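You operate a simulated robot arm through the tools that you are given. There is no shell and no other tool.

You are at the controls of a simulated robot arm. One attempt, no reset.

Task
Move the grey plug to the middle socket and light the work lamp.
Fine: switch its socket off before you pull it, switch the middle one on after; leave the other plugs and switches.

The check looks at the end state, three seconds after you hand in, the way a careful person would. Anything else that was tipped, shoved, dropped, spilled or broken makes it a failure.

Robot
A 6-joint arm with a two-finger parallel gripper, fixed in place. Base frame: the origin is on the floor under the middle of its stand, x ahead of it, y to its left, z up. Units: m, degrees, N and s.
With the tool pointing down near the work surface it reaches from about 0.12 to 0.62 m from the base axis. Its first joint turns from -115.0 to 115.0 degrees. Payload 3.43 kg.
The tool frame sits at the grasp point between the pads (the TCP): z along the fingers, y along the line on which they close. The tips reach 0.034 m beyond it. The gripper opens to 0.128 m. The fingers are 0.024 m wide and 0.012 m thick; the gripper's body (0.048 by 0.13 m) begins 0.096 m behind the TCP.
Orientation is told as [roll, pitch, yaw] about the base's x, y, z axes, in that order, counted from this pose: with the fingers straight down and closing along the base's y, the tool's x points along the base's -x, its y along +y and its z along -z.

Tools
- The arm moves only by the tool arm_command. Its argument "targets" is a list of rows, each a list of 7 numbers: the shift along the tool's x, y, z in m, then the turn, a rotation vector about the tool's x, y, z in rad, then the finger opening in m, from 0 to 0.128. In form: [[tx, ty, tz, rx, ry, rz, claw], ...]. A call has 1 to 20 rows; each row shifts and turns the commanded pose from where the row before left it, along the tool's axes as they then stand. A row lasts 0.2 s, in which the tool goes at most 0.05 m and 8.6 degrees; a call with a longer step from one row to the next is refused whole, and so is a gripper value outside its range. A pose out of reach is approached as far as the arm can. The call stops where the force on the tool passes 40 N (or 10 N more than at its start, if that is more) or the arm is blocked; 0.2 s more then pass. The fingers move at their own pace (about 0.153 m/s each) and stop on an object; they squeeze with about 42 N. The grip force told is the motor's: it shows also when the fingers shut on nothing. Time passes only in rows, and 0.2 s behind the last, so rows that do not move let the fingers close. The reply holds the time, the measured pose of the TCP, the force on the tool along the base axes, the opening and the grip force, in the units named above and with some noise, with the torque about the TCP (base axes, N m) and any sound that the robot's microphone picked up.
- Cameras (640 x 400 px; columns grow to the right, rows downward): "scene" is fixed at [0.3998, -0.4995, 1.2775]; the picture's right is [-0.13, 0.99, 0.00], its down [0.79, 0.10, -0.60] and it looks along [-0.60, -0.08, -0.80] (base axes); focal length 234 px, centre (320, 200). "wrist" rides on the gripper at [0.076, -0.011, -0.16] in the tool frame; the picture's right is [0.15, 0.99, 0.00], its down [-0.88, 0.13, -0.46] and it looks along [-0.45, 0.07, 0.89] (tool axes); focal length 234 px, centre (320, 200). There is no depth. A picture from a camera that has moved, and an enlarged one, comes with that camera's place and axes in the base frame and with its lens.
- get_image(camera): a new picture of that camera. No time passes.
- raise_lower(by): slides the trunk up (or, below 0, down) by that many m; the arm rides with it, the base frame stays. It gives what a move gives, with no picture.
- zoom(camera, box): a new picture of the part [left, top, right, bottom] of that camera's present view, enlarged. No time passes.
- job_done(): hands the job in; it is judged then, once.

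Nothing tells you positions but the pictures and the camera data. Unless the task says otherwise, let go and move clear before handing in.

The tools are called by a JSON object that holds its "name" and its "arguments". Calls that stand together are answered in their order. arm_command: Moves the arm, as the interface text tells. Its arguments: {"type":"object","properties":{"targets":{"type":"array"}},"required":["targets"]} The other tools are called the same way: raise_lower (by) moves the trunk up or down; get_image (camera) takes a picture; zoom (camera, box) takes an enlarged picture of a part of a camera's view; job_done () hands the job in.

At the start:

```text
clock: 0.0
tool_pos: [0.0293, -0.4429, 0.9976]
orientation: [-0.1, 0.0, 0.0]
force: [-0.2, -0.2, -0.4]
moment: [0.0, 0.0, -0.03]
gripper_width: 0.1282
grip_force: 0.0
trunk travel left (down, up): [-0.875, 0.115]
```

scene: 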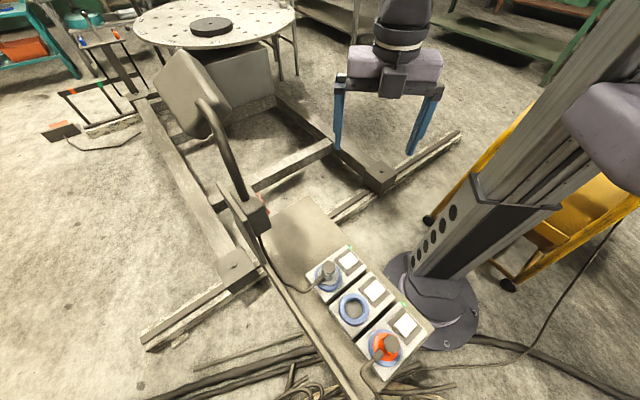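
wrist: 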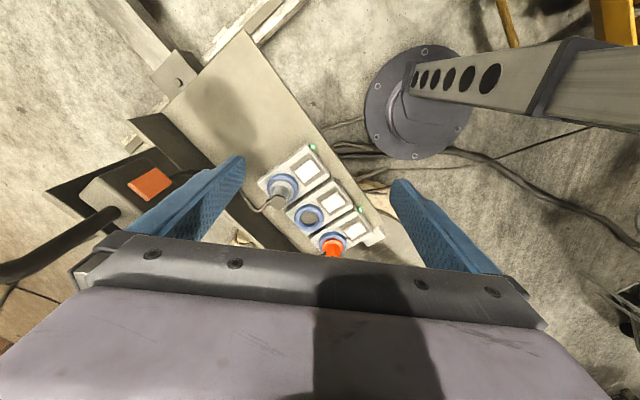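

I see a board with three sockets in a row (grey plug, empty middle, orange plug), each with a rocker switch, and a work lamp at left. I'll zoom in for details before moving.

{"name": "zoom", "arguments": {"camera": "scene", "box": [280, 220, 460, 390]}}

{"name": "zoom", "arguments": {"camera": "wrist", "box": [230, 130, 400, 260]}}

{"name": "zoom", "arguments": {"camera": "scene", "box": [140, 30, 340, 270]}}

```text
2.35 times, centred on (370, 305) of scene
camera zoom: at [0.3998, -0.4995, 1.2775], right [-0.13, 0.99, 0.0], down [0.79, 0.1, -0.6], along [-0.6, -0.08, -0.8], focal length 551 px, centre (202, -47)
```

zoom: 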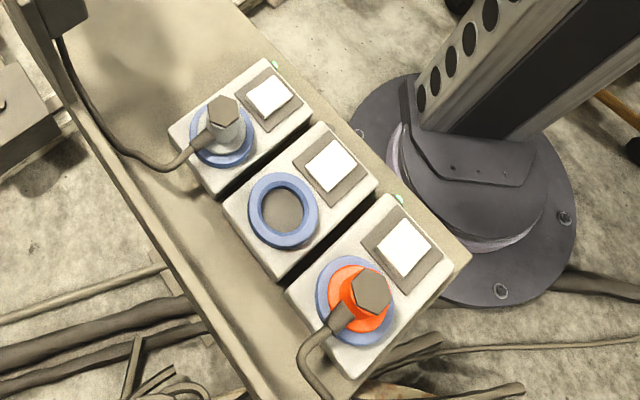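

```text
3.08 times, centred on (315, 195) of wrist
camera zoom: at [-0.0471, -0.4542, 1.1585], right [-0.15, 0.99, 0.0], down [0.88, 0.13, 0.46], along [0.45, 0.07, -0.89], focal length 720 px, centre (335, 215)
```

zoom: 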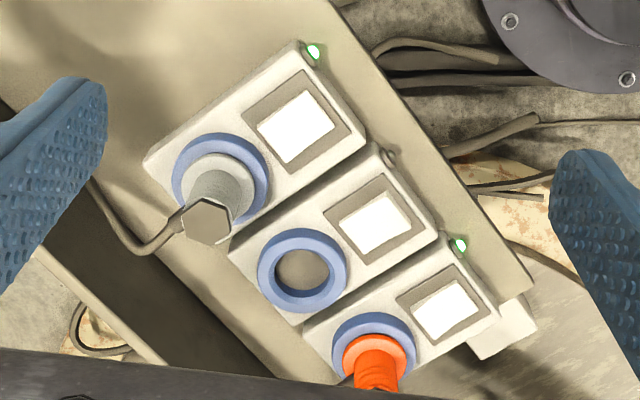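

```text
1.67 times, centred on (240, 150) of scene
camera zoom: at [0.3998, -0.4995, 1.2775], right [-0.13, 0.99, 0.0], down [0.79, 0.1, -0.6], along [-0.6, -0.08, -0.8], focal length 390 px, centre (453, 283)
```

zoom: 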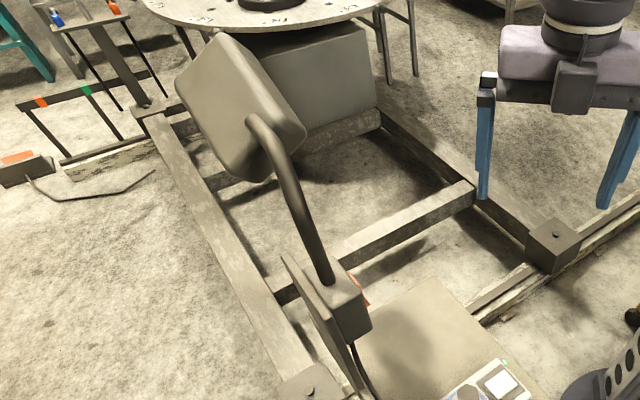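

The sockets face up. By triangulation I put the grey one near (0.187,-0.506), the middle near (0.257,-0.435) and the orange near (0.328,-0.365), with ring tops at z≈0.663 and the row at 45°. The switches lie about 0.072 m from the sockets toward the base, and the lamp has its own box near (0.11,-0.66,0.87). Next I turn the tool 45° to line up with the row and move for a closer look.

{"name": "arm_command", "arguments": {"targets": [[0, 0, 0, 0, 0, 0.131, 0.128], [0, 0, 0, 0, 0, 0.131, 0.128], [0, 0, 0, 0, 0, 0.131, 0.128], [0, 0, 0, 0, 0, 0.131, 0.128], [0, 0, 0, 0, 0, 0.131, 0.128], [0, 0, 0, 0, 0, 0.1304, 0.128], [-0.003, 0.0304, 0, 0, 0, 0, 0.128], [-0.003, 0.0304, 0, 0, 0, 0, 0.128], [-0.003, 0.0304, 0, 0, 0, 0, 0.128]]}}

```text
clock: 2.0
tool_pos: [0.0998, -0.3817, 0.9987]
orientation: [-0.1, 0.0, -44.9]
force: [0.0, 0.8, -1.5]
moment: [-0.02, 0.01, 0.04]
gripper_width: 0.1281
grip_force: 0.1
trunk travel left (down, up): [-0.875, 0.115]
```

The tool has turned 45° and sits above the switch side. I'll lower the trunk a little and take pictures.

{"name": "raise_lower", "arguments": {"by": -0.13}}

{"name": "get_image", "arguments": {"camera": "wrist"}}

{"name": "get_image", "arguments": {"camera": "scene"}}

```text
clock: 3.6
tool_pos: [0.0986, -0.3818, 0.8694]
orientation: [0.0, 0.1, -45.0]
force: [-0.4, -0.1, 0.0]
moment: [0.03, 0.0, -0.01]
gripper_width: 0.128
grip_force: 0.1
trunk travel left (down, up): [-0.745, 0.245]
```

```text
taken
camera wrist: at [0.038, -0.338, 1.0289], right [0.6, 0.8, 0.0], down [0.71, -0.53, 0.46], along [0.37, -0.27, -0.89], focal length 234 px, centre (320, 200)
```

wrist: 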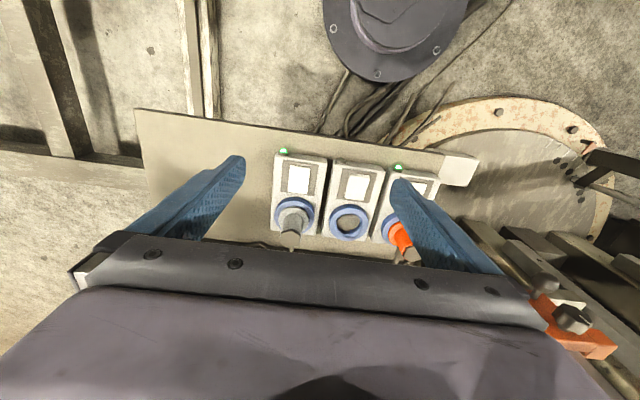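

```text
taken
```

scene: 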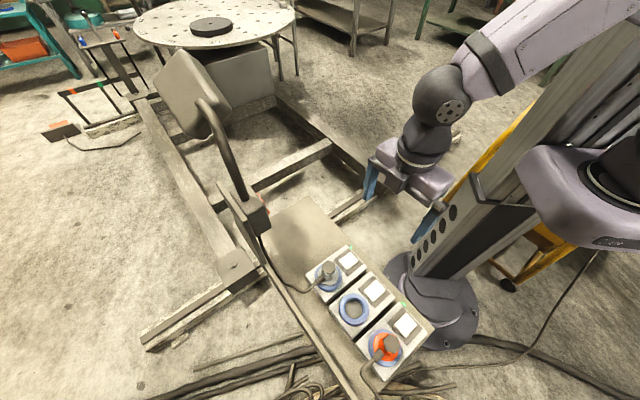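

The board now runs level in the wrist view, with the green lamps lit on the grey and orange boxes and dark on the middle one. I'll zoom in on the switches and the plug.

{"name": "zoom", "arguments": {"camera": "wrist", "box": [255, 140, 415, 260]}}

{"name": "zoom", "arguments": {"camera": "scene", "box": [300, 230, 430, 330]}}

{"name": "zoom", "arguments": {"camera": "scene", "box": [140, 30, 300, 250]}}

```text
3.33 times, centred on (335, 200) of wrist
camera zoom: at [0.038, -0.338, 1.0289], right [0.6, 0.8, 0.0], down [0.71, -0.53, 0.46], along [0.37, -0.27, -0.89], focal length 781 px, centre (270, 200)
```

zoom: 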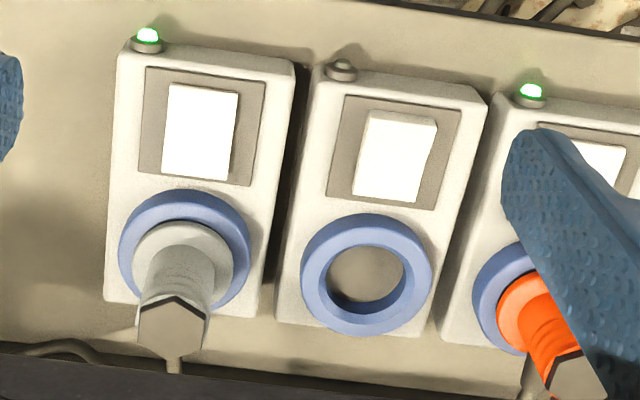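

```text
4.00 times, centred on (365, 280) of scene
camera zoom: at [0.3998, -0.4995, 1.2775], right [-0.13, 0.99, 0.0], down [0.79, 0.1, -0.6], along [-0.6, -0.08, -0.8], focal length 937 px, centre (140, -120)
```

zoom: 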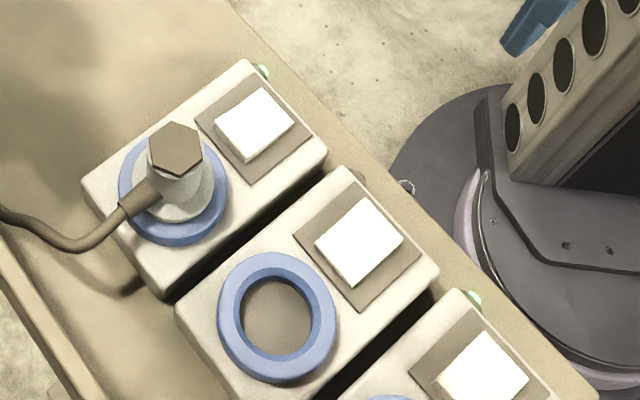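

```text
1.82 times, centred on (220, 140) of scene
camera zoom: at [0.3998, -0.4995, 1.2775], right [-0.13, 0.99, 0.0], down [0.79, 0.1, -0.6], along [-0.6, -0.08, -0.8], focal length 426 px, centre (502, 309)
```

zoom: 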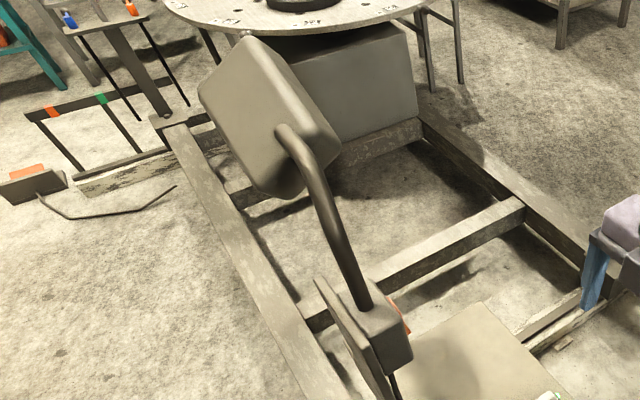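

The rocker tilt decides which half I press, so I'll enlarge the switches further.

{"name": "zoom", "arguments": {"camera": "wrist", "box": [280, 145, 336, 200]}}

{"name": "zoom", "arguments": {"camera": "wrist", "box": [325, 155, 385, 210]}}

{"name": "zoom", "arguments": {"camera": "scene", "box": [335, 240, 405, 310]}}

{"name": "zoom", "arguments": {"camera": "scene", "box": [380, 295, 430, 345]}}

```text
7.27 times, centred on (308, 172) of wrist
camera zoom: at [0.038, -0.338, 1.0289], right [0.6, 0.8, 0.0], down [0.71, -0.53, 0.46], along [0.37, -0.27, -0.89], focal length 1703 px, centre (407, 400)
```

zoom: 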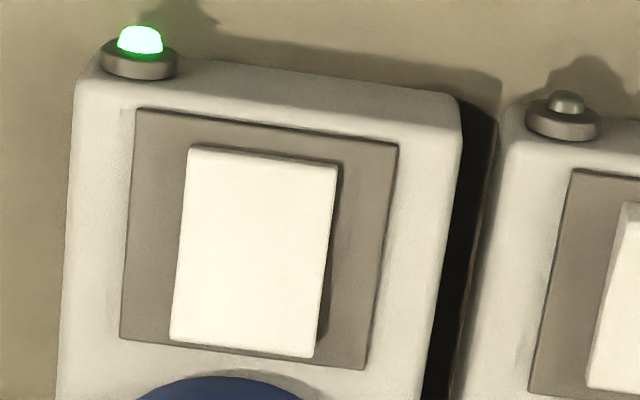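

```text
7.27 times, centred on (355, 182) of wrist
camera zoom: at [0.038, -0.338, 1.0289], right [0.6, 0.8, 0.0], down [0.71, -0.53, 0.46], along [0.37, -0.27, -0.89], focal length 1703 px, centre (66, 327)
```

zoom: 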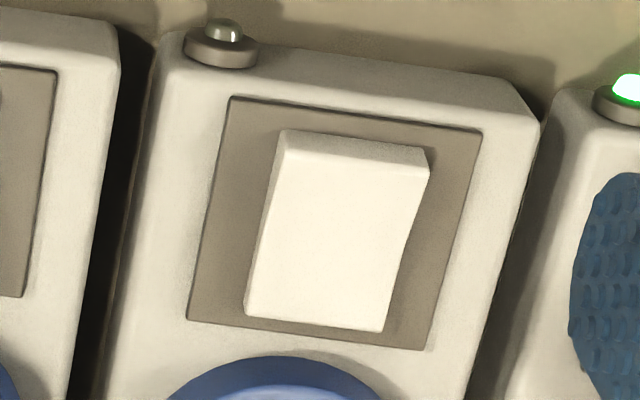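

```text
5.71 times, centred on (370, 275) of scene
camera zoom: at [0.3998, -0.4995, 1.2775], right [-0.13, 0.99, 0.0], down [0.79, 0.1, -0.6], along [-0.6, -0.08, -0.8], focal length 1338 px, centre (34, -229)
```

zoom: 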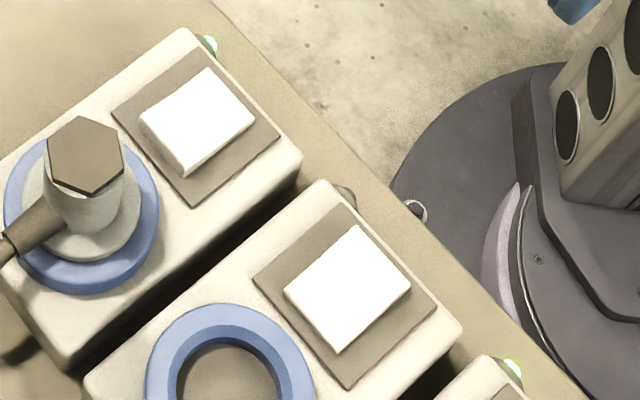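

```text
8.00 times, centred on (405, 320) of scene
camera zoom: at [0.3998, -0.4995, 1.2775], right [-0.13, 0.99, 0.0], down [0.79, 0.1, -0.6], along [-0.6, -0.08, -0.8], focal length 1873 px, centre (-360, -760)
```

zoom: 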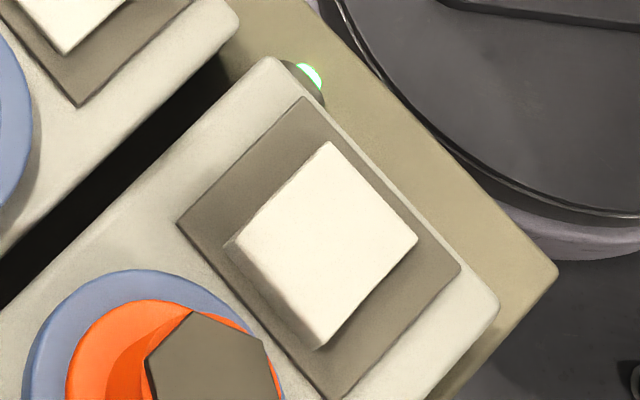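

I read the rockers this way: on the middle (off) rocker the LED end stands up, and on the grey (on) rocker the plug end stands up. So pressing the plug-side half switches off and pressing the LED-side half switches on. I'll shut the fingers and move over the plug-side half of the grey rocker, near (0.146,-0.463).

{"name": "arm_command", "arguments": {"targets": [[-0.0306, -0.008, 0, 0, 0, 0, 0.0], [-0.0306, -0.008, 0, 0, 0, 0, 0.0], [-0.0306, -0.008, 0, 0, 0, 0, 0.0], [0, 0, 0.04, 0, 0, 0, 0.0], [0, 0, 0.04, 0, 0, 0, 0.0], [0, 0, 0.04, 0, 0, 0, 0.0], [0, 0, 0, 0, 0, 0, 0.0]]}}

{"name": "get_image", "arguments": {"camera": "wrist"}}

{"name": "get_image", "arguments": {"camera": "scene"}}

```text
clock: 5.2
tool_pos: [0.1472, -0.4658, 0.7475]
orientation: [0.0, 0.0, -45.0]
force: [0.1, 0.3, -0.1]
moment: [-0.01, -0.03, 0.01]
gripper_width: 0.0002
grip_force: 33.2
trunk travel left (down, up): [-0.745, 0.245]
```

```text
taken
camera wrist: at [0.086, -0.4209, 0.9077], right [0.6, 0.8, 0.0], down [0.71, -0.53, 0.46], along [0.37, -0.27, -0.89], focal length 234 px, centre (320, 200)
```

wrist: 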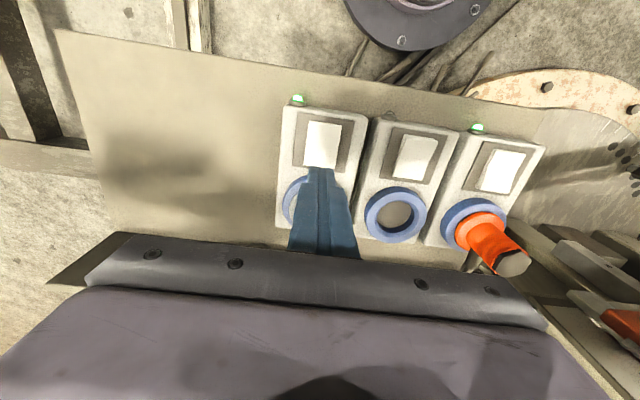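

```text
taken
```

scene: 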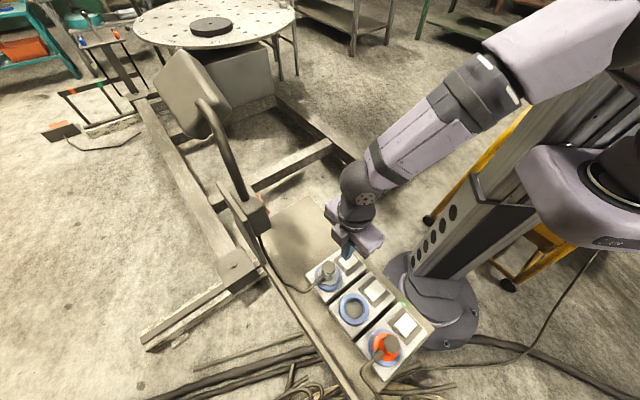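

{"name": "zoom", "arguments": {"camera": "wrist", "box": [270, 90, 450, 260]}}

{"name": "zoom", "arguments": {"camera": "scene", "box": [300, 200, 400, 300]}}

```text
2.35 times, centred on (360, 175) of wrist
camera zoom: at [0.086, -0.4209, 0.9077], right [0.6, 0.8, 0.0], down [0.71, -0.53, 0.46], along [0.37, -0.27, -0.89], focal length 551 px, centre (226, 259)
```

zoom: 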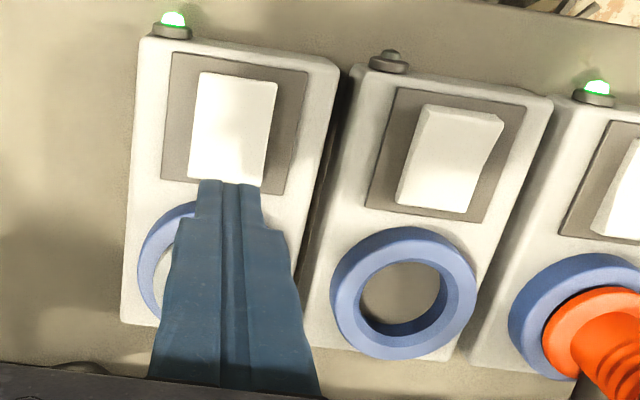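

```text
4.00 times, centred on (350, 250) of scene
camera zoom: at [0.3998, -0.4995, 1.2775], right [-0.13, 0.99, 0.0], down [0.79, 0.1, -0.6], along [-0.6, -0.08, -0.8], focal length 937 px, centre (200, 0)
```

zoom: 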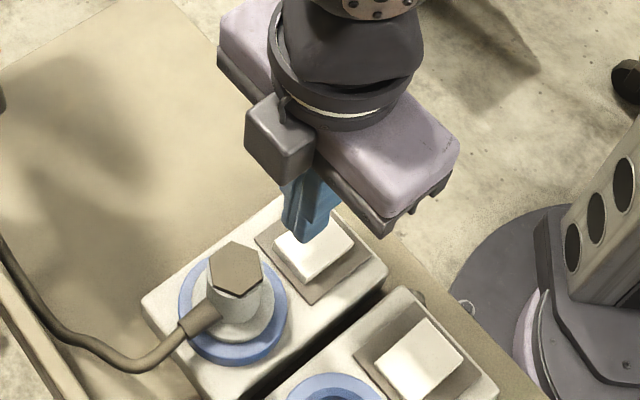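

The closed tips line up over the plug-side half of the grey rocker. I'll press slowly and listen for the click.

{"name": "arm_command", "arguments": {"targets": [[0, 0, 0.015, 0, 0, 0, 0.0], [0, 0, 0.015, 0, 0, 0, 0.0], [0, 0, 0.003, 0, 0, 0, 0.0], [0, 0, 0.003, 0, 0, 0, 0.0], [0, 0, 0.003, 0, 0, 0, 0.0], [0, 0, 0.003, 0, 0, 0, 0.0]]}}

{"name": "zoom", "arguments": {"camera": "wrist", "box": [270, 90, 450, 260]}}

```text
clock: 6.6
tool_pos: [0.1467, -0.4649, 0.7064]
orientation: [0.0, 0.0, -45.0]
force: [0.9, 0.1, -0.5]
moment: [0.0, -0.02, -0.01]
gripper_width: 0.0
grip_force: 32.9
trunk travel left (down, up): [-0.745, 0.245]
```

```text
2.35 times, centred on (360, 175) of wrist
camera zoom: at [0.0857, -0.4198, 0.8665], right [0.6, 0.8, 0.0], down [0.71, -0.53, 0.46], along [0.37, -0.27, -0.89], focal length 551 px, centre (226, 259)
```

zoom: 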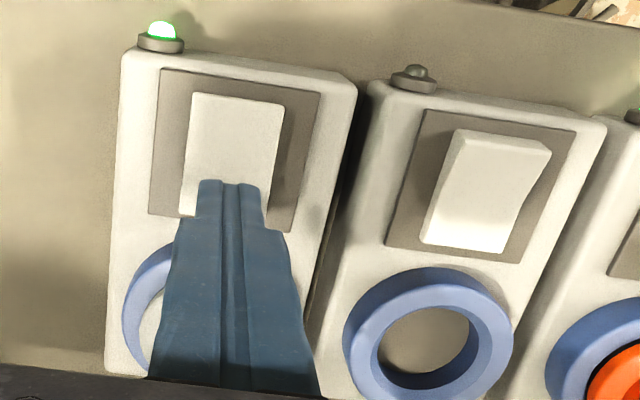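

The tips (z≈0.672) are just above the rocker and there is no contact yet. I'll keep pressing in small steps.

{"name": "arm_command", "arguments": {"targets": [[0, 0, 0.002, 0, 0, 0, 0.0], [0, 0, 0.002, 0, 0, 0, 0.0], [0, 0, 0.002, 0, 0, 0, 0.0], [0, 0, 0.002, 0, 0, 0, 0.0], [0, 0, 0.002, 0, 0, 0, 0.0]]}}

{"name": "zoom", "arguments": {"camera": "wrist", "box": [270, 90, 450, 260]}}

```text
clock: 7.8
tool_pos: [0.1466, -0.4634, 0.7004]
orientation: [-0.1, -0.2, -45.0]
force: [0.6, 2.3, 21.5]
moment: [0.28, 0.13, 0.03]
gripper_width: 0.0
grip_force: 32.6
trunk travel left (down, up): [-0.745, 0.245]
```

```text
2.35 times, centred on (360, 175) of wrist
camera zoom: at [0.0858, -0.4192, 0.8595], right [0.6, 0.8, 0.0], down [0.71, -0.53, 0.46], along [0.37, -0.28, -0.89], focal length 551 px, centre (226, 259)
```

zoom: 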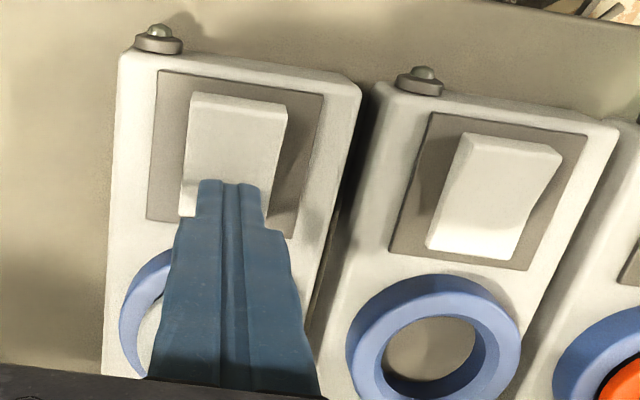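

The grey box's LED is now dark and its rocker has flipped, so the socket is off. I'll lift clear and take a look at everything.

{"name": "arm_command", "arguments": {"targets": [[0, 0, -0.02, 0, 0, 0, 0.0], [0, 0, -0.04, 0, 0, 0, 0.0], [0, 0, -0.04, 0, 0, 0, 0.0], [0, 0, -0.04, 0, 0, 0, 0.0], [0, 0, 0, 0, 0, 0, 0.0]]}}

{"name": "get_image", "arguments": {"camera": "wrist"}}

{"name": "get_image", "arguments": {"camera": "scene"}}

{"name": "zoom", "arguments": {"camera": "scene", "box": [140, 30, 300, 250]}}

```text
clock: 9.0
tool_pos: [0.1473, -0.4641, 0.8373]
orientation: [0.0, 0.0, -45.1]
force: [0.2, 0.3, 0.4]
moment: [-0.03, -0.02, 0.02]
gripper_width: 0.0
grip_force: 32.9
trunk travel left (down, up): [-0.745, 0.245]
```

```text
taken
camera wrist: at [0.0858, -0.4201, 0.9977], right [0.6, 0.8, 0.0], down [0.71, -0.53, 0.46], along [0.37, -0.27, -0.89], focal length 234 px, centre (320, 200)
```

wrist: 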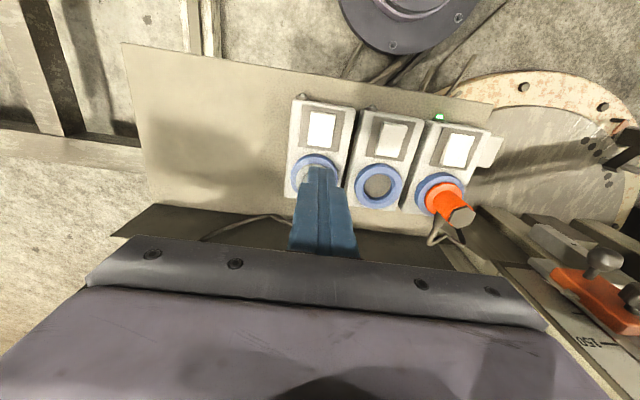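

```text
taken
```

scene: 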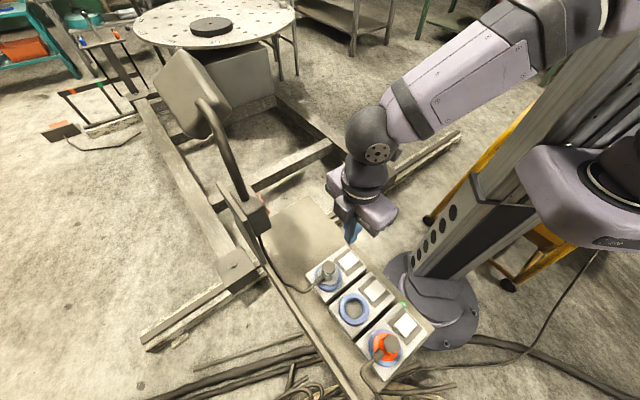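

```text
1.82 times, centred on (220, 140) of scene
camera zoom: at [0.3998, -0.4995, 1.2775], right [-0.13, 0.99, 0.0], down [0.79, 0.1, -0.6], along [-0.6, -0.08, -0.8], focal length 426 px, centre (502, 309)
```

zoom: 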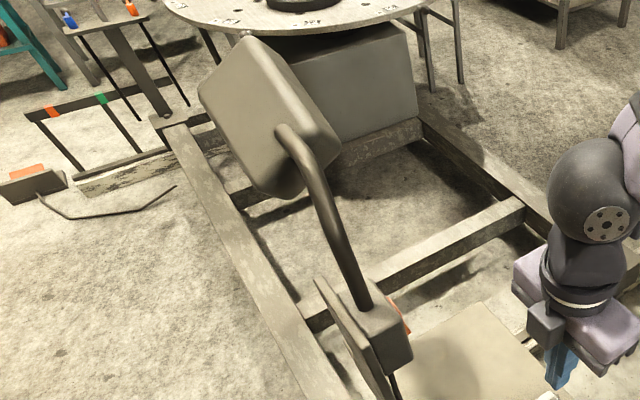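

The grey socket is confirmed off and only the orange LED is lit; the lamp looks unchanged. The back wall's top is at z≈0.72 and the lamp box is well to the side. Next I hover over the grey plug with the fingers part open to check alignment.

{"name": "arm_command", "arguments": {"targets": [[-0.019, 0, 0, 0, 0, 0, 0.08], [-0.019, 0, 0, 0, 0, 0, 0.08], [-0.019, -0.0008, 0, 0, 0, 0, 0.08], [0, 0, 0.027, 0, 0, 0, 0.08], [0, 0, 0.027, 0, 0, 0, 0.08], [0, 0, 0, 0, 0, 0, 0.08]]}}

{"name": "get_image", "arguments": {"camera": "wrist"}}

{"name": "zoom", "arguments": {"camera": "scene", "box": [280, 200, 400, 310]}}

```text
clock: 10.4
tool_pos: [0.1867, -0.5054, 0.7825]
orientation: [0.0, 0.0, -44.9]
force: [-0.2, 0.5, 0.9]
moment: [0.01, -0.03, 0.02]
gripper_width: 0.08
grip_force: 0.1
trunk travel left (down, up): [-0.745, 0.245]
```

```text
taken
camera wrist: at [0.126, -0.4604, 0.943], right [0.6, 0.8, 0.0], down [0.71, -0.53, 0.46], along [0.37, -0.27, -0.89], focal length 234 px, centre (320, 200)
```

wrist: 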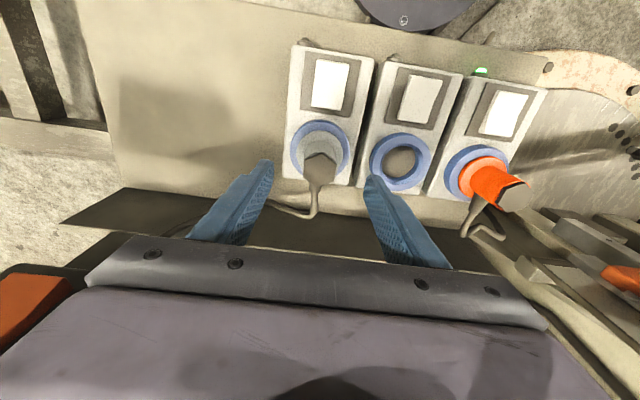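

```text
3.64 times, centred on (340, 255) of scene
camera zoom: at [0.3998, -0.4995, 1.2775], right [-0.13, 0.99, 0.0], down [0.79, 0.1, -0.6], along [-0.6, -0.08, -0.8], focal length 852 px, centre (247, 0)
```

zoom: 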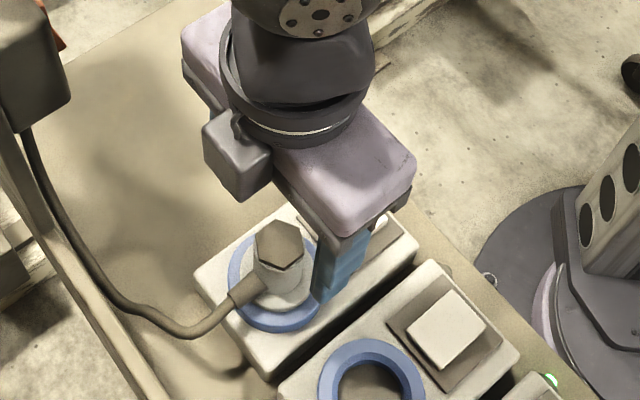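

The plug lies between the fingers. I'll zoom to check how well it is centred.

{"name": "zoom", "arguments": {"camera": "wrist", "box": [250, 100, 430, 230]}}

{"name": "zoom", "arguments": {"camera": "wrist", "box": [285, 110, 360, 180]}}

```text
3.08 times, centred on (340, 165) of wrist
camera zoom: at [0.126, -0.4604, 0.943], right [0.6, 0.8, 0.0], down [0.71, -0.53, 0.46], along [0.37, -0.27, -0.89], focal length 720 px, centre (258, 308)
```

zoom: 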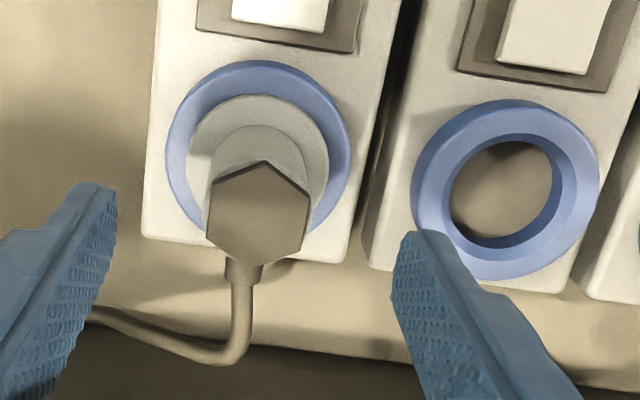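

```text
5.71 times, centred on (322, 145) of wrist
camera zoom: at [0.126, -0.4604, 0.943], right [0.6, 0.8, 0.0], down [0.71, -0.53, 0.46], along [0.37, -0.27, -0.89], focal length 1338 px, centre (306, 514)
```

zoom: 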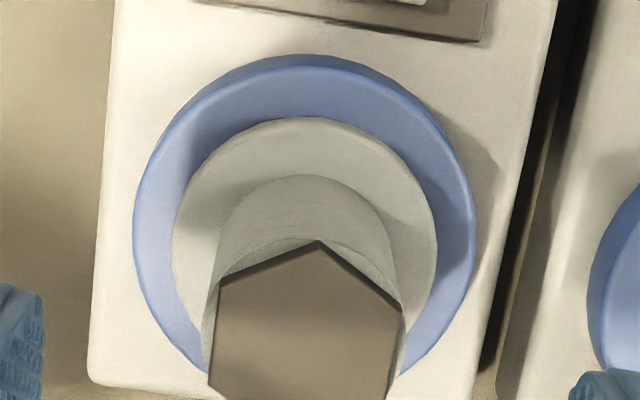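

The plug's axis at about (0.1875,-0.505) is within 1 mm of the TCP, and the hex flats face the fingers. I'll lower to z≈0.718 so the tips stay above the flange, then close.

{"name": "arm_command", "arguments": {"targets": [[0, 0, 0.02, 0, 0, 0, 0.08], [0, 0, 0.02, 0, 0, 0, 0.08], [0, 0, 0.015, 0, 0, 0, 0.08], [0, 0, 0.0095, 0, 0, 0, 0.08], [0, 0, 0, 0, 0, 0, 0.08]]}}

{"name": "zoom", "arguments": {"camera": "scene", "box": [280, 200, 400, 310]}}

{"name": "get_image", "arguments": {"camera": "wrist"}}

```text
clock: 11.6
tool_pos: [0.1874, -0.505, 0.7178]
orientation: [0.0, 0.0, -45.0]
force: [-0.2, 0.0, -0.3]
moment: [0.01, 0.01, -0.02]
gripper_width: 0.0799
grip_force: 0.0
trunk travel left (down, up): [-0.745, 0.245]
```

```text
3.64 times, centred on (340, 255) of scene
camera zoom: at [0.3998, -0.4995, 1.2775], right [-0.13, 0.99, 0.0], down [0.79, 0.1, -0.6], along [-0.6, -0.08, -0.8], focal length 852 px, centre (247, 0)
```

zoom: 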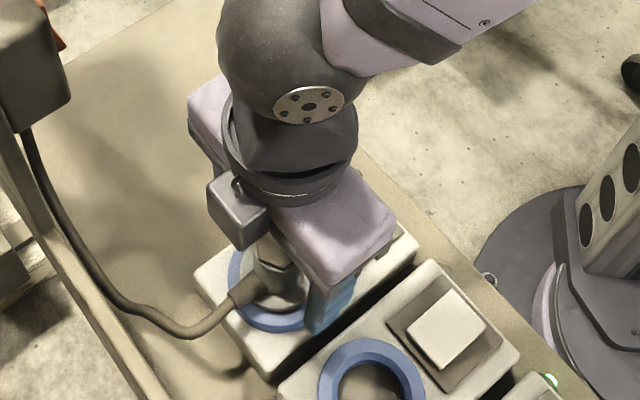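

```text
taken
camera wrist: at [0.1263, -0.4608, 0.8783], right [0.6, 0.8, 0.0], down [0.71, -0.53, 0.46], along [0.37, -0.27, -0.89], focal length 234 px, centre (320, 200)
```

wrist: 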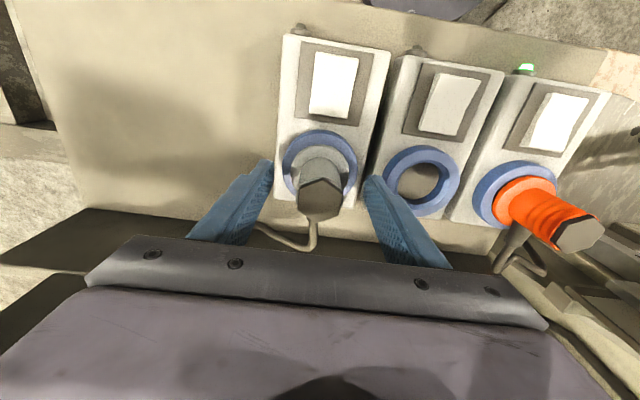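

The fingers straddle the plug with room on both sides. I'll close on it.

{"name": "arm_command", "arguments": {"targets": [[0, 0, 0, 0, 0, 0, 0.05], [0, 0, 0, 0, 0, 0, 0.0], [0, 0, 0, 0, 0, 0, 0.0], [0, 0, 0, 0, 0, 0, 0.0]]}}

{"name": "zoom", "arguments": {"camera": "wrist", "box": [240, 100, 420, 240]}}

```text
clock: 12.6
tool_pos: [0.1881, -0.5048, 0.7192]
orientation: [0.0, 0.0, -45.1]
force: [-0.9, -1.0, -0.2]
moment: [-0.06, 0.02, -0.02]
gripper_width: 0.0342
grip_force: 41.6
trunk travel left (down, up): [-0.745, 0.245]
```

```text
2.86 times, centred on (330, 170) of wrist
camera zoom: at [0.1262, -0.4609, 0.8785], right [0.6, 0.8, 0.0], down [0.71, -0.53, 0.46], along [0.37, -0.27, -0.89], focal length 669 px, centre (291, 286)
```

zoom: 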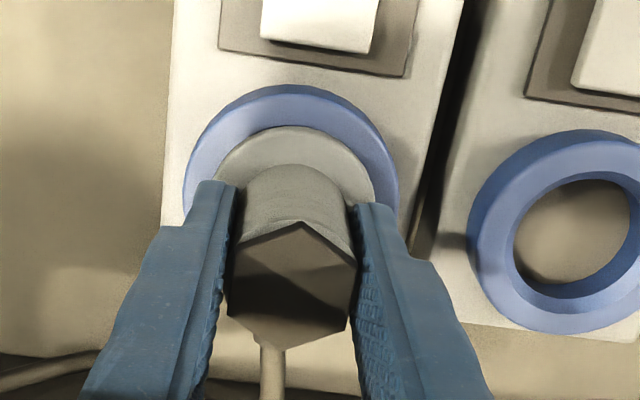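

The plug is gripped at 34 mm width with little side force. Now I pull straight up slowly.

{"name": "arm_command", "arguments": {"targets": [[0, 0, -0.003, 0, 0, 0, 0.0], [0, 0, -0.003, 0, 0, 0, 0.0], [0, 0, -0.003, 0, 0, 0, 0.0], [0, 0, -0.003, 0, 0, 0, 0.0], [0, 0, -0.004, 0, 0, 0, 0.0], [0, 0, -0.004, 0, 0, 0, 0.0]]}}

{"name": "zoom", "arguments": {"camera": "wrist", "box": [240, 80, 460, 240]}}

{"name": "zoom", "arguments": {"camera": "scene", "box": [280, 200, 400, 310]}}

```text
clock: 14.0
tool_pos: [0.1856, -0.5057, 0.7382]
orientation: [0.0, 0.0, -45.0]
force: [0.0, -0.9, -1.3]
moment: [-0.02, -0.01, 0.02]
gripper_width: 0.0339
grip_force: 41.7
trunk travel left (down, up): [-0.745, 0.245]
```

```text
2.50 times, centred on (350, 160) of wrist
camera zoom: at [0.1255, -0.4612, 0.8986], right [0.6, 0.8, 0.0], down [0.71, -0.53, 0.46], along [0.37, -0.27, -0.89], focal length 585 px, centre (245, 300)
```

zoom: 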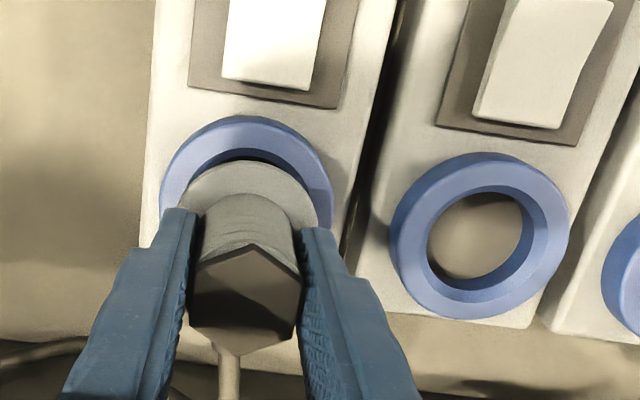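

```text
3.64 times, centred on (340, 255) of scene
camera zoom: at [0.3998, -0.4995, 1.2775], right [-0.13, 0.99, 0.0], down [0.79, 0.1, -0.6], along [-0.6, -0.08, -0.8], focal length 852 px, centre (247, 0)
```

zoom: 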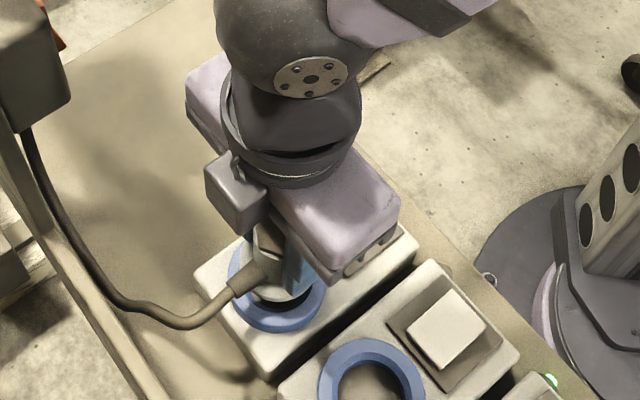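

The plug is coming out with the gripper and the cable follows freely. I'll lift further until it is clear.

{"name": "arm_command", "arguments": {"targets": [[0, 0, -0.006, 0, 0, 0, 0.0], [0, 0, -0.008, 0, 0, 0, 0.0], [0, 0, -0.012, 0, 0, 0, 0.0], [0, 0, -0.012, 0, 0, 0, 0.0], [0, 0, -0.012, 0, 0, 0, 0.0], [0, 0, 0, 0, 0, 0, 0.0]]}}

{"name": "get_image", "arguments": {"camera": "wrist"}}

{"name": "zoom", "arguments": {"camera": "scene", "box": [260, 180, 400, 310]}}

```text
clock: 15.4
tool_pos: [0.1874, -0.5056, 0.7884]
orientation: [0.0, 0.0, -45.1]
force: [-0.7, -0.2, -2.1]
moment: [0.01, -0.01, 0.0]
gripper_width: 0.0343
grip_force: 42.3
trunk travel left (down, up): [-0.745, 0.245]
```

```text
taken
camera wrist: at [0.1255, -0.4606, 0.9484], right [0.6, 0.8, 0.0], down [0.71, -0.53, 0.46], along [0.37, -0.27, -0.89], focal length 234 px, centre (320, 200)
```

wrist: 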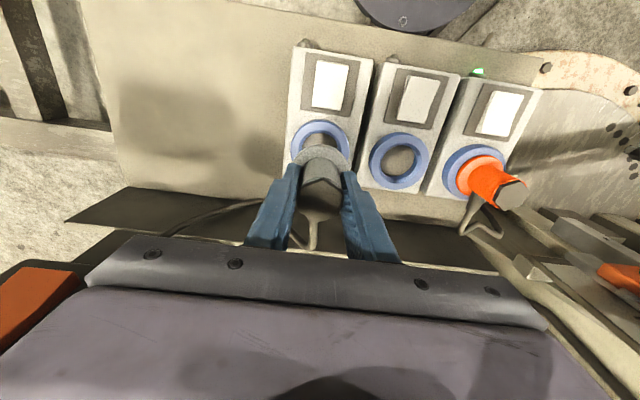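

```text
3.08 times, centred on (330, 245) of scene
camera zoom: at [0.3998, -0.4995, 1.2775], right [-0.13, 0.99, 0.0], down [0.79, 0.1, -0.6], along [-0.6, -0.08, -0.8], focal length 720 px, centre (289, 62)
```

zoom: 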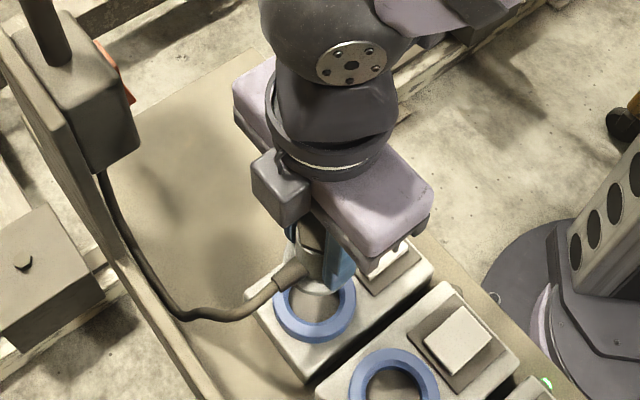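

The plug is up 7 cm. I'll check it is clear of the old socket and measure the middle ring again.

{"name": "zoom", "arguments": {"camera": "scene", "box": [305, 225, 375, 295]}}

{"name": "zoom", "arguments": {"camera": "wrist", "box": [270, 100, 440, 220]}}

```text
5.71 times, centred on (340, 260) of scene
camera zoom: at [0.3998, -0.4995, 1.2775], right [-0.13, 0.99, 0.0], down [0.79, 0.1, -0.6], along [-0.6, -0.08, -0.8], focal length 1338 px, centre (206, -143)
```

zoom: 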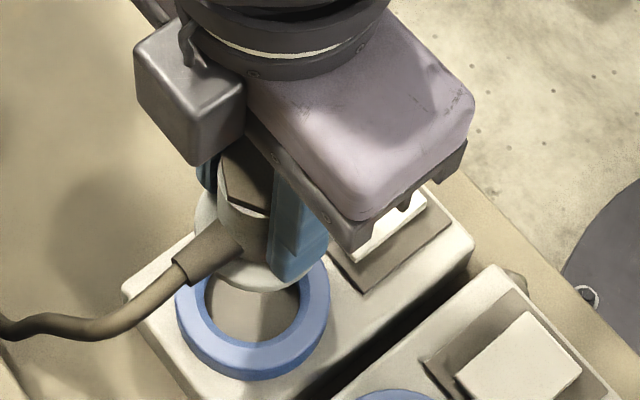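

```text
3.33 times, centred on (355, 160) of wrist
camera zoom: at [0.1255, -0.4606, 0.9484], right [0.6, 0.8, 0.0], down [0.71, -0.53, 0.46], along [0.37, -0.27, -0.89], focal length 781 px, centre (203, 333)
```

zoom: 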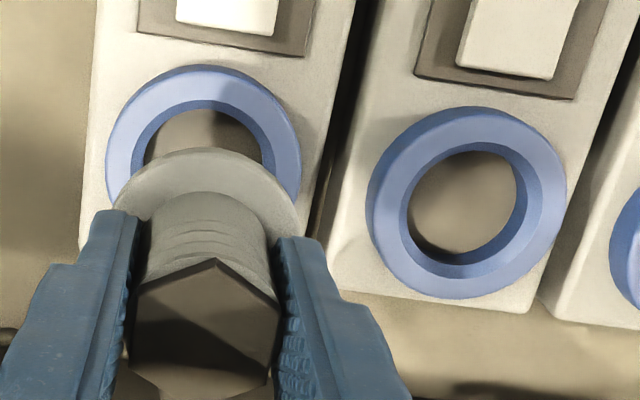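

The plug is clear of the old socket. The spacing in this view is about 0.1 m along the tool's y axis, so I'll shift exactly 0.10 m and compare how the ring sits under the plug.

{"name": "arm_command", "arguments": {"targets": [[0, 0.02, 0, 0, 0, 0, 0.0], [0, 0.025, 0, 0, 0, 0, 0.0], [0, 0.025, 0, 0, 0, 0, 0.0], [0, 0.02, 0, 0, 0, 0, 0.0], [0, 0.01, 0, 0, 0, 0, 0.0], [0, 0, 0, 0, 0, 0, 0.0]]}}

{"name": "zoom", "arguments": {"camera": "wrist", "box": [270, 100, 440, 220]}}

{"name": "zoom", "arguments": {"camera": "scene", "box": [260, 180, 420, 330]}}

```text
clock: 16.8
tool_pos: [0.2576, -0.435, 0.7896]
orientation: [0.0, 0.0, -45.0]
force: [0.4, -1.5, -1.1]
moment: [0.01, -0.02, 0.06]
gripper_width: 0.0341
grip_force: 41.8
trunk travel left (down, up): [-0.745, 0.245]
```

```text
3.33 times, centred on (355, 160) of wrist
camera zoom: at [0.1965, -0.3899, 0.9486], right [0.6, 0.8, 0.0], down [0.71, -0.53, 0.46], along [0.37, -0.27, -0.89], focal length 781 px, centre (203, 333)
```

zoom: 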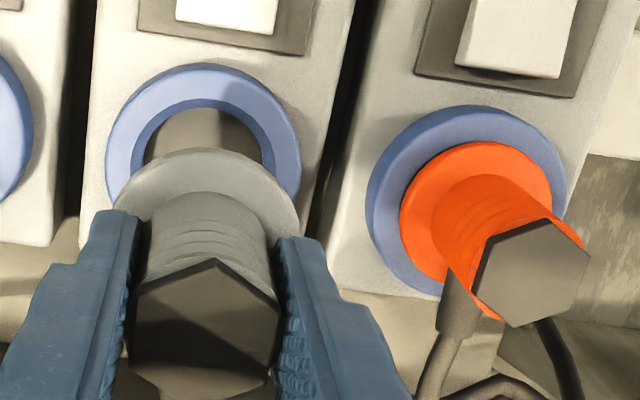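

```text
2.67 times, centred on (340, 255) of scene
camera zoom: at [0.3998, -0.4995, 1.2775], right [-0.13, 0.99, 0.0], down [0.79, 0.1, -0.6], along [-0.6, -0.08, -0.8], focal length 624 px, centre (267, 53)
```

zoom: 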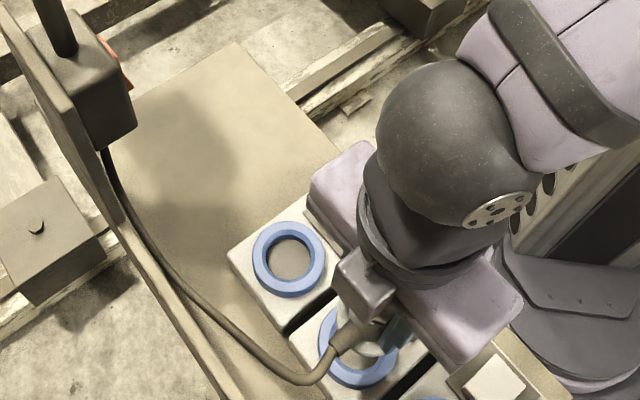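

The middle ring sits under the plug just as the grey ring did, to within about 1 mm. I'll lower the plug, quickly at first and then in small steps.

{"name": "arm_command", "arguments": {"targets": [[0, 0, 0.015, 0, 0, 0, 0.0], [0, 0, 0.012, 0, 0, 0, 0.0], [0, 0, 0.01, 0, 0, 0, 0.0], [0, 0, 0.006, 0, 0, 0, 0.0], [0, 0, 0.004, 0, 0, 0, 0.0], [0, 0, 0.003, 0, 0, 0, 0.0], [0, 0, 0.003, 0, 0, 0, 0.0], [0, 0, 0, 0, 0, 0, 0.0]]}}

{"name": "zoom", "arguments": {"camera": "wrist", "box": [270, 100, 440, 220]}}

{"name": "zoom", "arguments": {"camera": "scene", "box": [300, 240, 400, 330]}}

```text
clock: 18.6
tool_pos: [0.257, -0.435, 0.7358]
orientation: [0.0, -0.1, -45.1]
force: [-0.4, -0.1, -1.4]
moment: [-0.03, 0.03, 0.0]
gripper_width: 0.034
grip_force: 42.1
trunk travel left (down, up): [-0.745, 0.245]
```

```text
3.33 times, centred on (355, 160) of wrist
camera zoom: at [0.1965, -0.39, 0.8954], right [0.6, 0.8, 0.0], down [0.71, -0.53, 0.46], along [0.37, -0.27, -0.89], focal length 781 px, centre (203, 333)
```

zoom: 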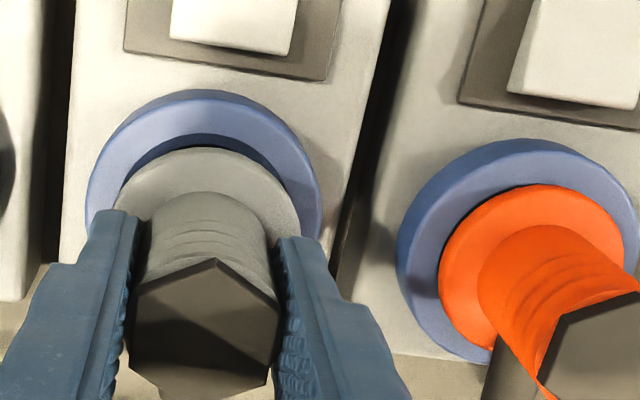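

```text
4.44 times, centred on (350, 285) of scene
camera zoom: at [0.3998, -0.4995, 1.2775], right [-0.13, 0.99, 0.0], down [0.79, 0.1, -0.6], along [-0.6, -0.08, -0.8], focal length 1041 px, centre (187, -178)
```

zoom: 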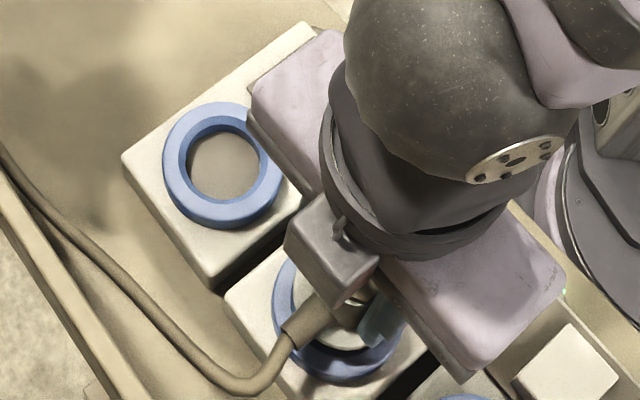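

There is no contact yet, and seating should be near TCP z≈0.718. I'll continue in 3 mm steps.

{"name": "arm_command", "arguments": {"targets": [[0, 0, 0.003, 0, 0, 0, 0.0], [0, 0, 0.003, 0, 0, 0, 0.0], [0, 0, 0.003, 0, 0, 0, 0.0], [0, 0, 0.003, 0, 0, 0, 0.0], [0, 0, 0.002, 0, 0, 0, 0.0], [0, 0, 0.002, 0, 0, 0, 0.0], [0, 0, 0.001, 0, 0, 0, 0.0]]}}

{"name": "zoom", "arguments": {"camera": "wrist", "box": [270, 100, 440, 220]}}

```text
clock: 20.2
tool_pos: [0.2581, -0.4347, 0.7184]
orientation: [-0.1, 0.0, -45.0]
force: [0.6, 0.7, 2.0]
moment: [0.04, -0.03, -0.01]
gripper_width: 0.034
grip_force: 42.3
trunk travel left (down, up): [-0.745, 0.245]
```

```text
3.33 times, centred on (355, 160) of wrist
camera zoom: at [0.1961, -0.3899, 0.8788], right [0.6, 0.8, 0.0], down [0.71, -0.53, 0.46], along [0.37, -0.27, -0.89], focal length 781 px, centre (203, 333)
```

zoom: 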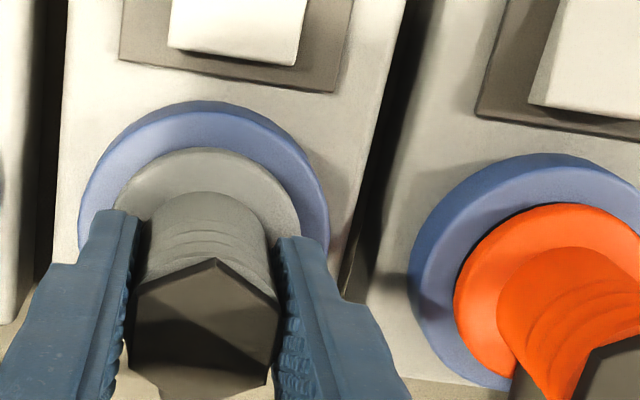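

The picture matches the seated view at the grey socket, with only a light upward force. I'll press down a little more to be sure it is fully home.

{"name": "arm_command", "arguments": {"targets": [[0, 0, 0.001, 0, 0, 0, 0.0], [0, 0, 0.001, 0, 0, 0, 0.0]]}}

```text
clock: 20.8
tool_pos: [0.2569, -0.4334, 0.719]
orientation: [-0.1, -0.2, -45.0]
force: [-1.5, 2.8, 17.5]
moment: [0.31, 0.17, -0.04]
gripper_width: 0.0343
grip_force: 42.1
trunk travel left (down, up): [-0.745, 0.245]
```

It is firmly seated: 17 N with no further travel, at the same height as before. I'll ease the push, let go, and lift straight up.

{"name": "arm_command", "arguments": {"targets": [[0, 0, -0.0018, 0, 0, 0, 0.0], [0, 0, 0, 0, 0, 0, 0.06], [0, 0, 0, 0, 0, 0, 0.07], [0, 0, -0.01, 0, 0, 0, 0.07], [0, 0, -0.03, 0, 0, 0, 0.07], [0, 0, -0.04, 0, 0, 0, 0.07], [0, 0, -0.04, 0, 0, 0, 0.07], [0, 0, 0, 0, 0, 0, 0.07]]}}

{"name": "get_image", "arguments": {"camera": "wrist"}}

{"name": "get_image", "arguments": {"camera": "scene"}}

{"name": "zoom", "arguments": {"camera": "wrist", "box": [250, 80, 430, 220]}}

```text
clock: 22.6
tool_pos: [0.258, -0.434, 0.8395]
orientation: [0.0, 0.0, -44.9]
force: [0.8, -0.3, -0.8]
moment: [-0.02, -0.01, -0.01]
gripper_width: 0.0701
grip_force: 0.1
trunk travel left (down, up): [-0.745, 0.245]
```

```text
taken
camera wrist: at [0.1959, -0.3896, 0.9985], right [0.6, 0.8, 0.0], down [0.71, -0.53, 0.46], along [0.37, -0.27, -0.89], focal length 234 px, centre (320, 200)
```

wrist: 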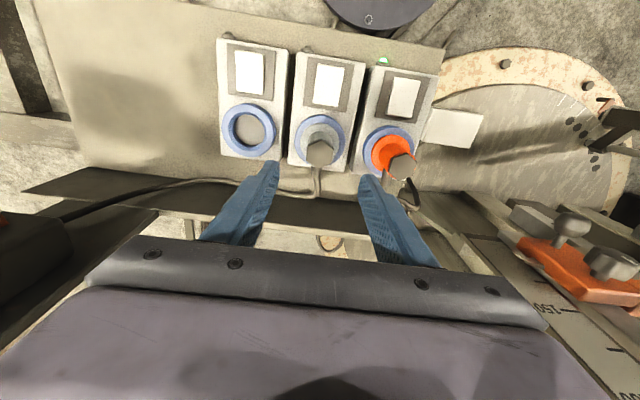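

```text
taken
```

scene: 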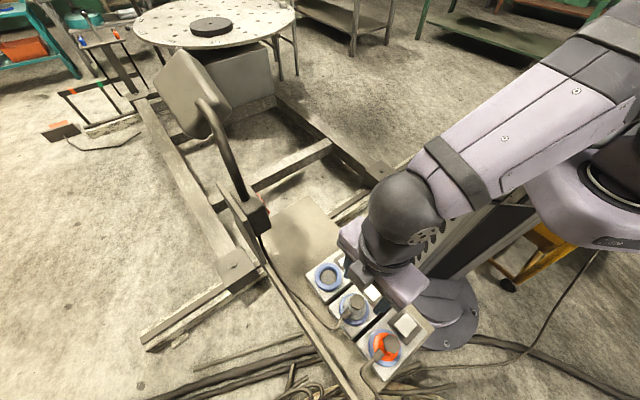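

```text
2.86 times, centred on (340, 150) of wrist
camera zoom: at [0.1959, -0.3896, 0.9985], right [0.6, 0.8, 0.0], down [0.71, -0.53, 0.46], along [0.37, -0.27, -0.89], focal length 669 px, centre (263, 343)
```

zoom: 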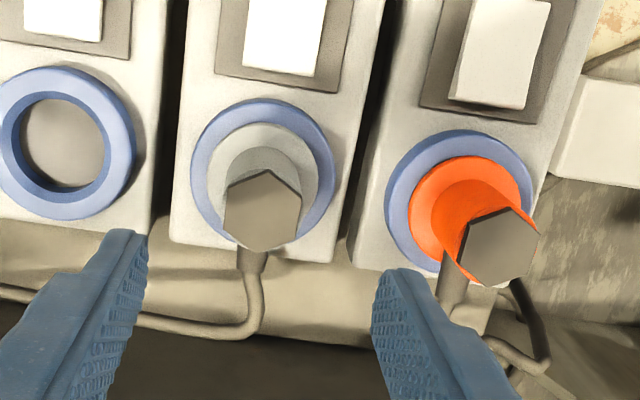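

The plug is seated in the middle socket and released. Next I shut the fingers and move over the LED-side half of the middle rocker, near (0.194,-0.370).

{"name": "arm_command", "arguments": {"targets": [[0.03, 0, 0, 0, 0, 0, 0.0], [0.03, 0, 0, 0, 0, 0, 0.0], [0.0305, 0, 0, 0, 0, 0, 0.0], [0, 0, 0.03, 0, 0, 0, 0.0], [0, 0, 0.03, 0, 0, 0, 0.0], [0, 0, 0.03, 0, 0, 0, 0.0], [0, 0, 0, 0, 0, 0, 0.0]]}}

{"name": "zoom", "arguments": {"camera": "wrist", "box": [230, 80, 420, 260]}}

{"name": "zoom", "arguments": {"camera": "scene", "box": [300, 220, 440, 350]}}

```text
clock: 24.2
tool_pos: [0.1925, -0.37, 0.7485]
orientation: [0.0, 0.0, -44.9]
force: [0.3, 0.5, 0.5]
moment: [-0.03, -0.02, -0.01]
gripper_width: 0.0
grip_force: 32.7
trunk travel left (down, up): [-0.745, 0.245]
```

```text
2.22 times, centred on (325, 170) of wrist
camera zoom: at [0.1315, -0.325, 0.9082], right [0.6, 0.8, 0.0], down [0.71, -0.53, 0.46], along [0.37, -0.27, -0.89], focal length 520 px, centre (309, 267)
```

zoom: 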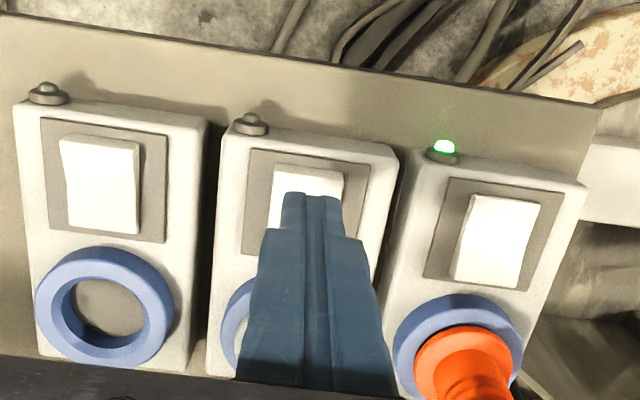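

```text
3.08 times, centred on (370, 285) of scene
camera zoom: at [0.3998, -0.4995, 1.2775], right [-0.13, 0.99, 0.0], down [0.79, 0.1, -0.6], along [-0.6, -0.08, -0.8], focal length 720 px, centre (166, -62)
```

zoom: 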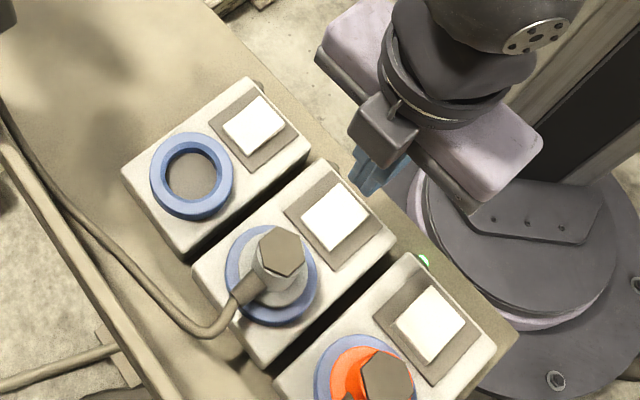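

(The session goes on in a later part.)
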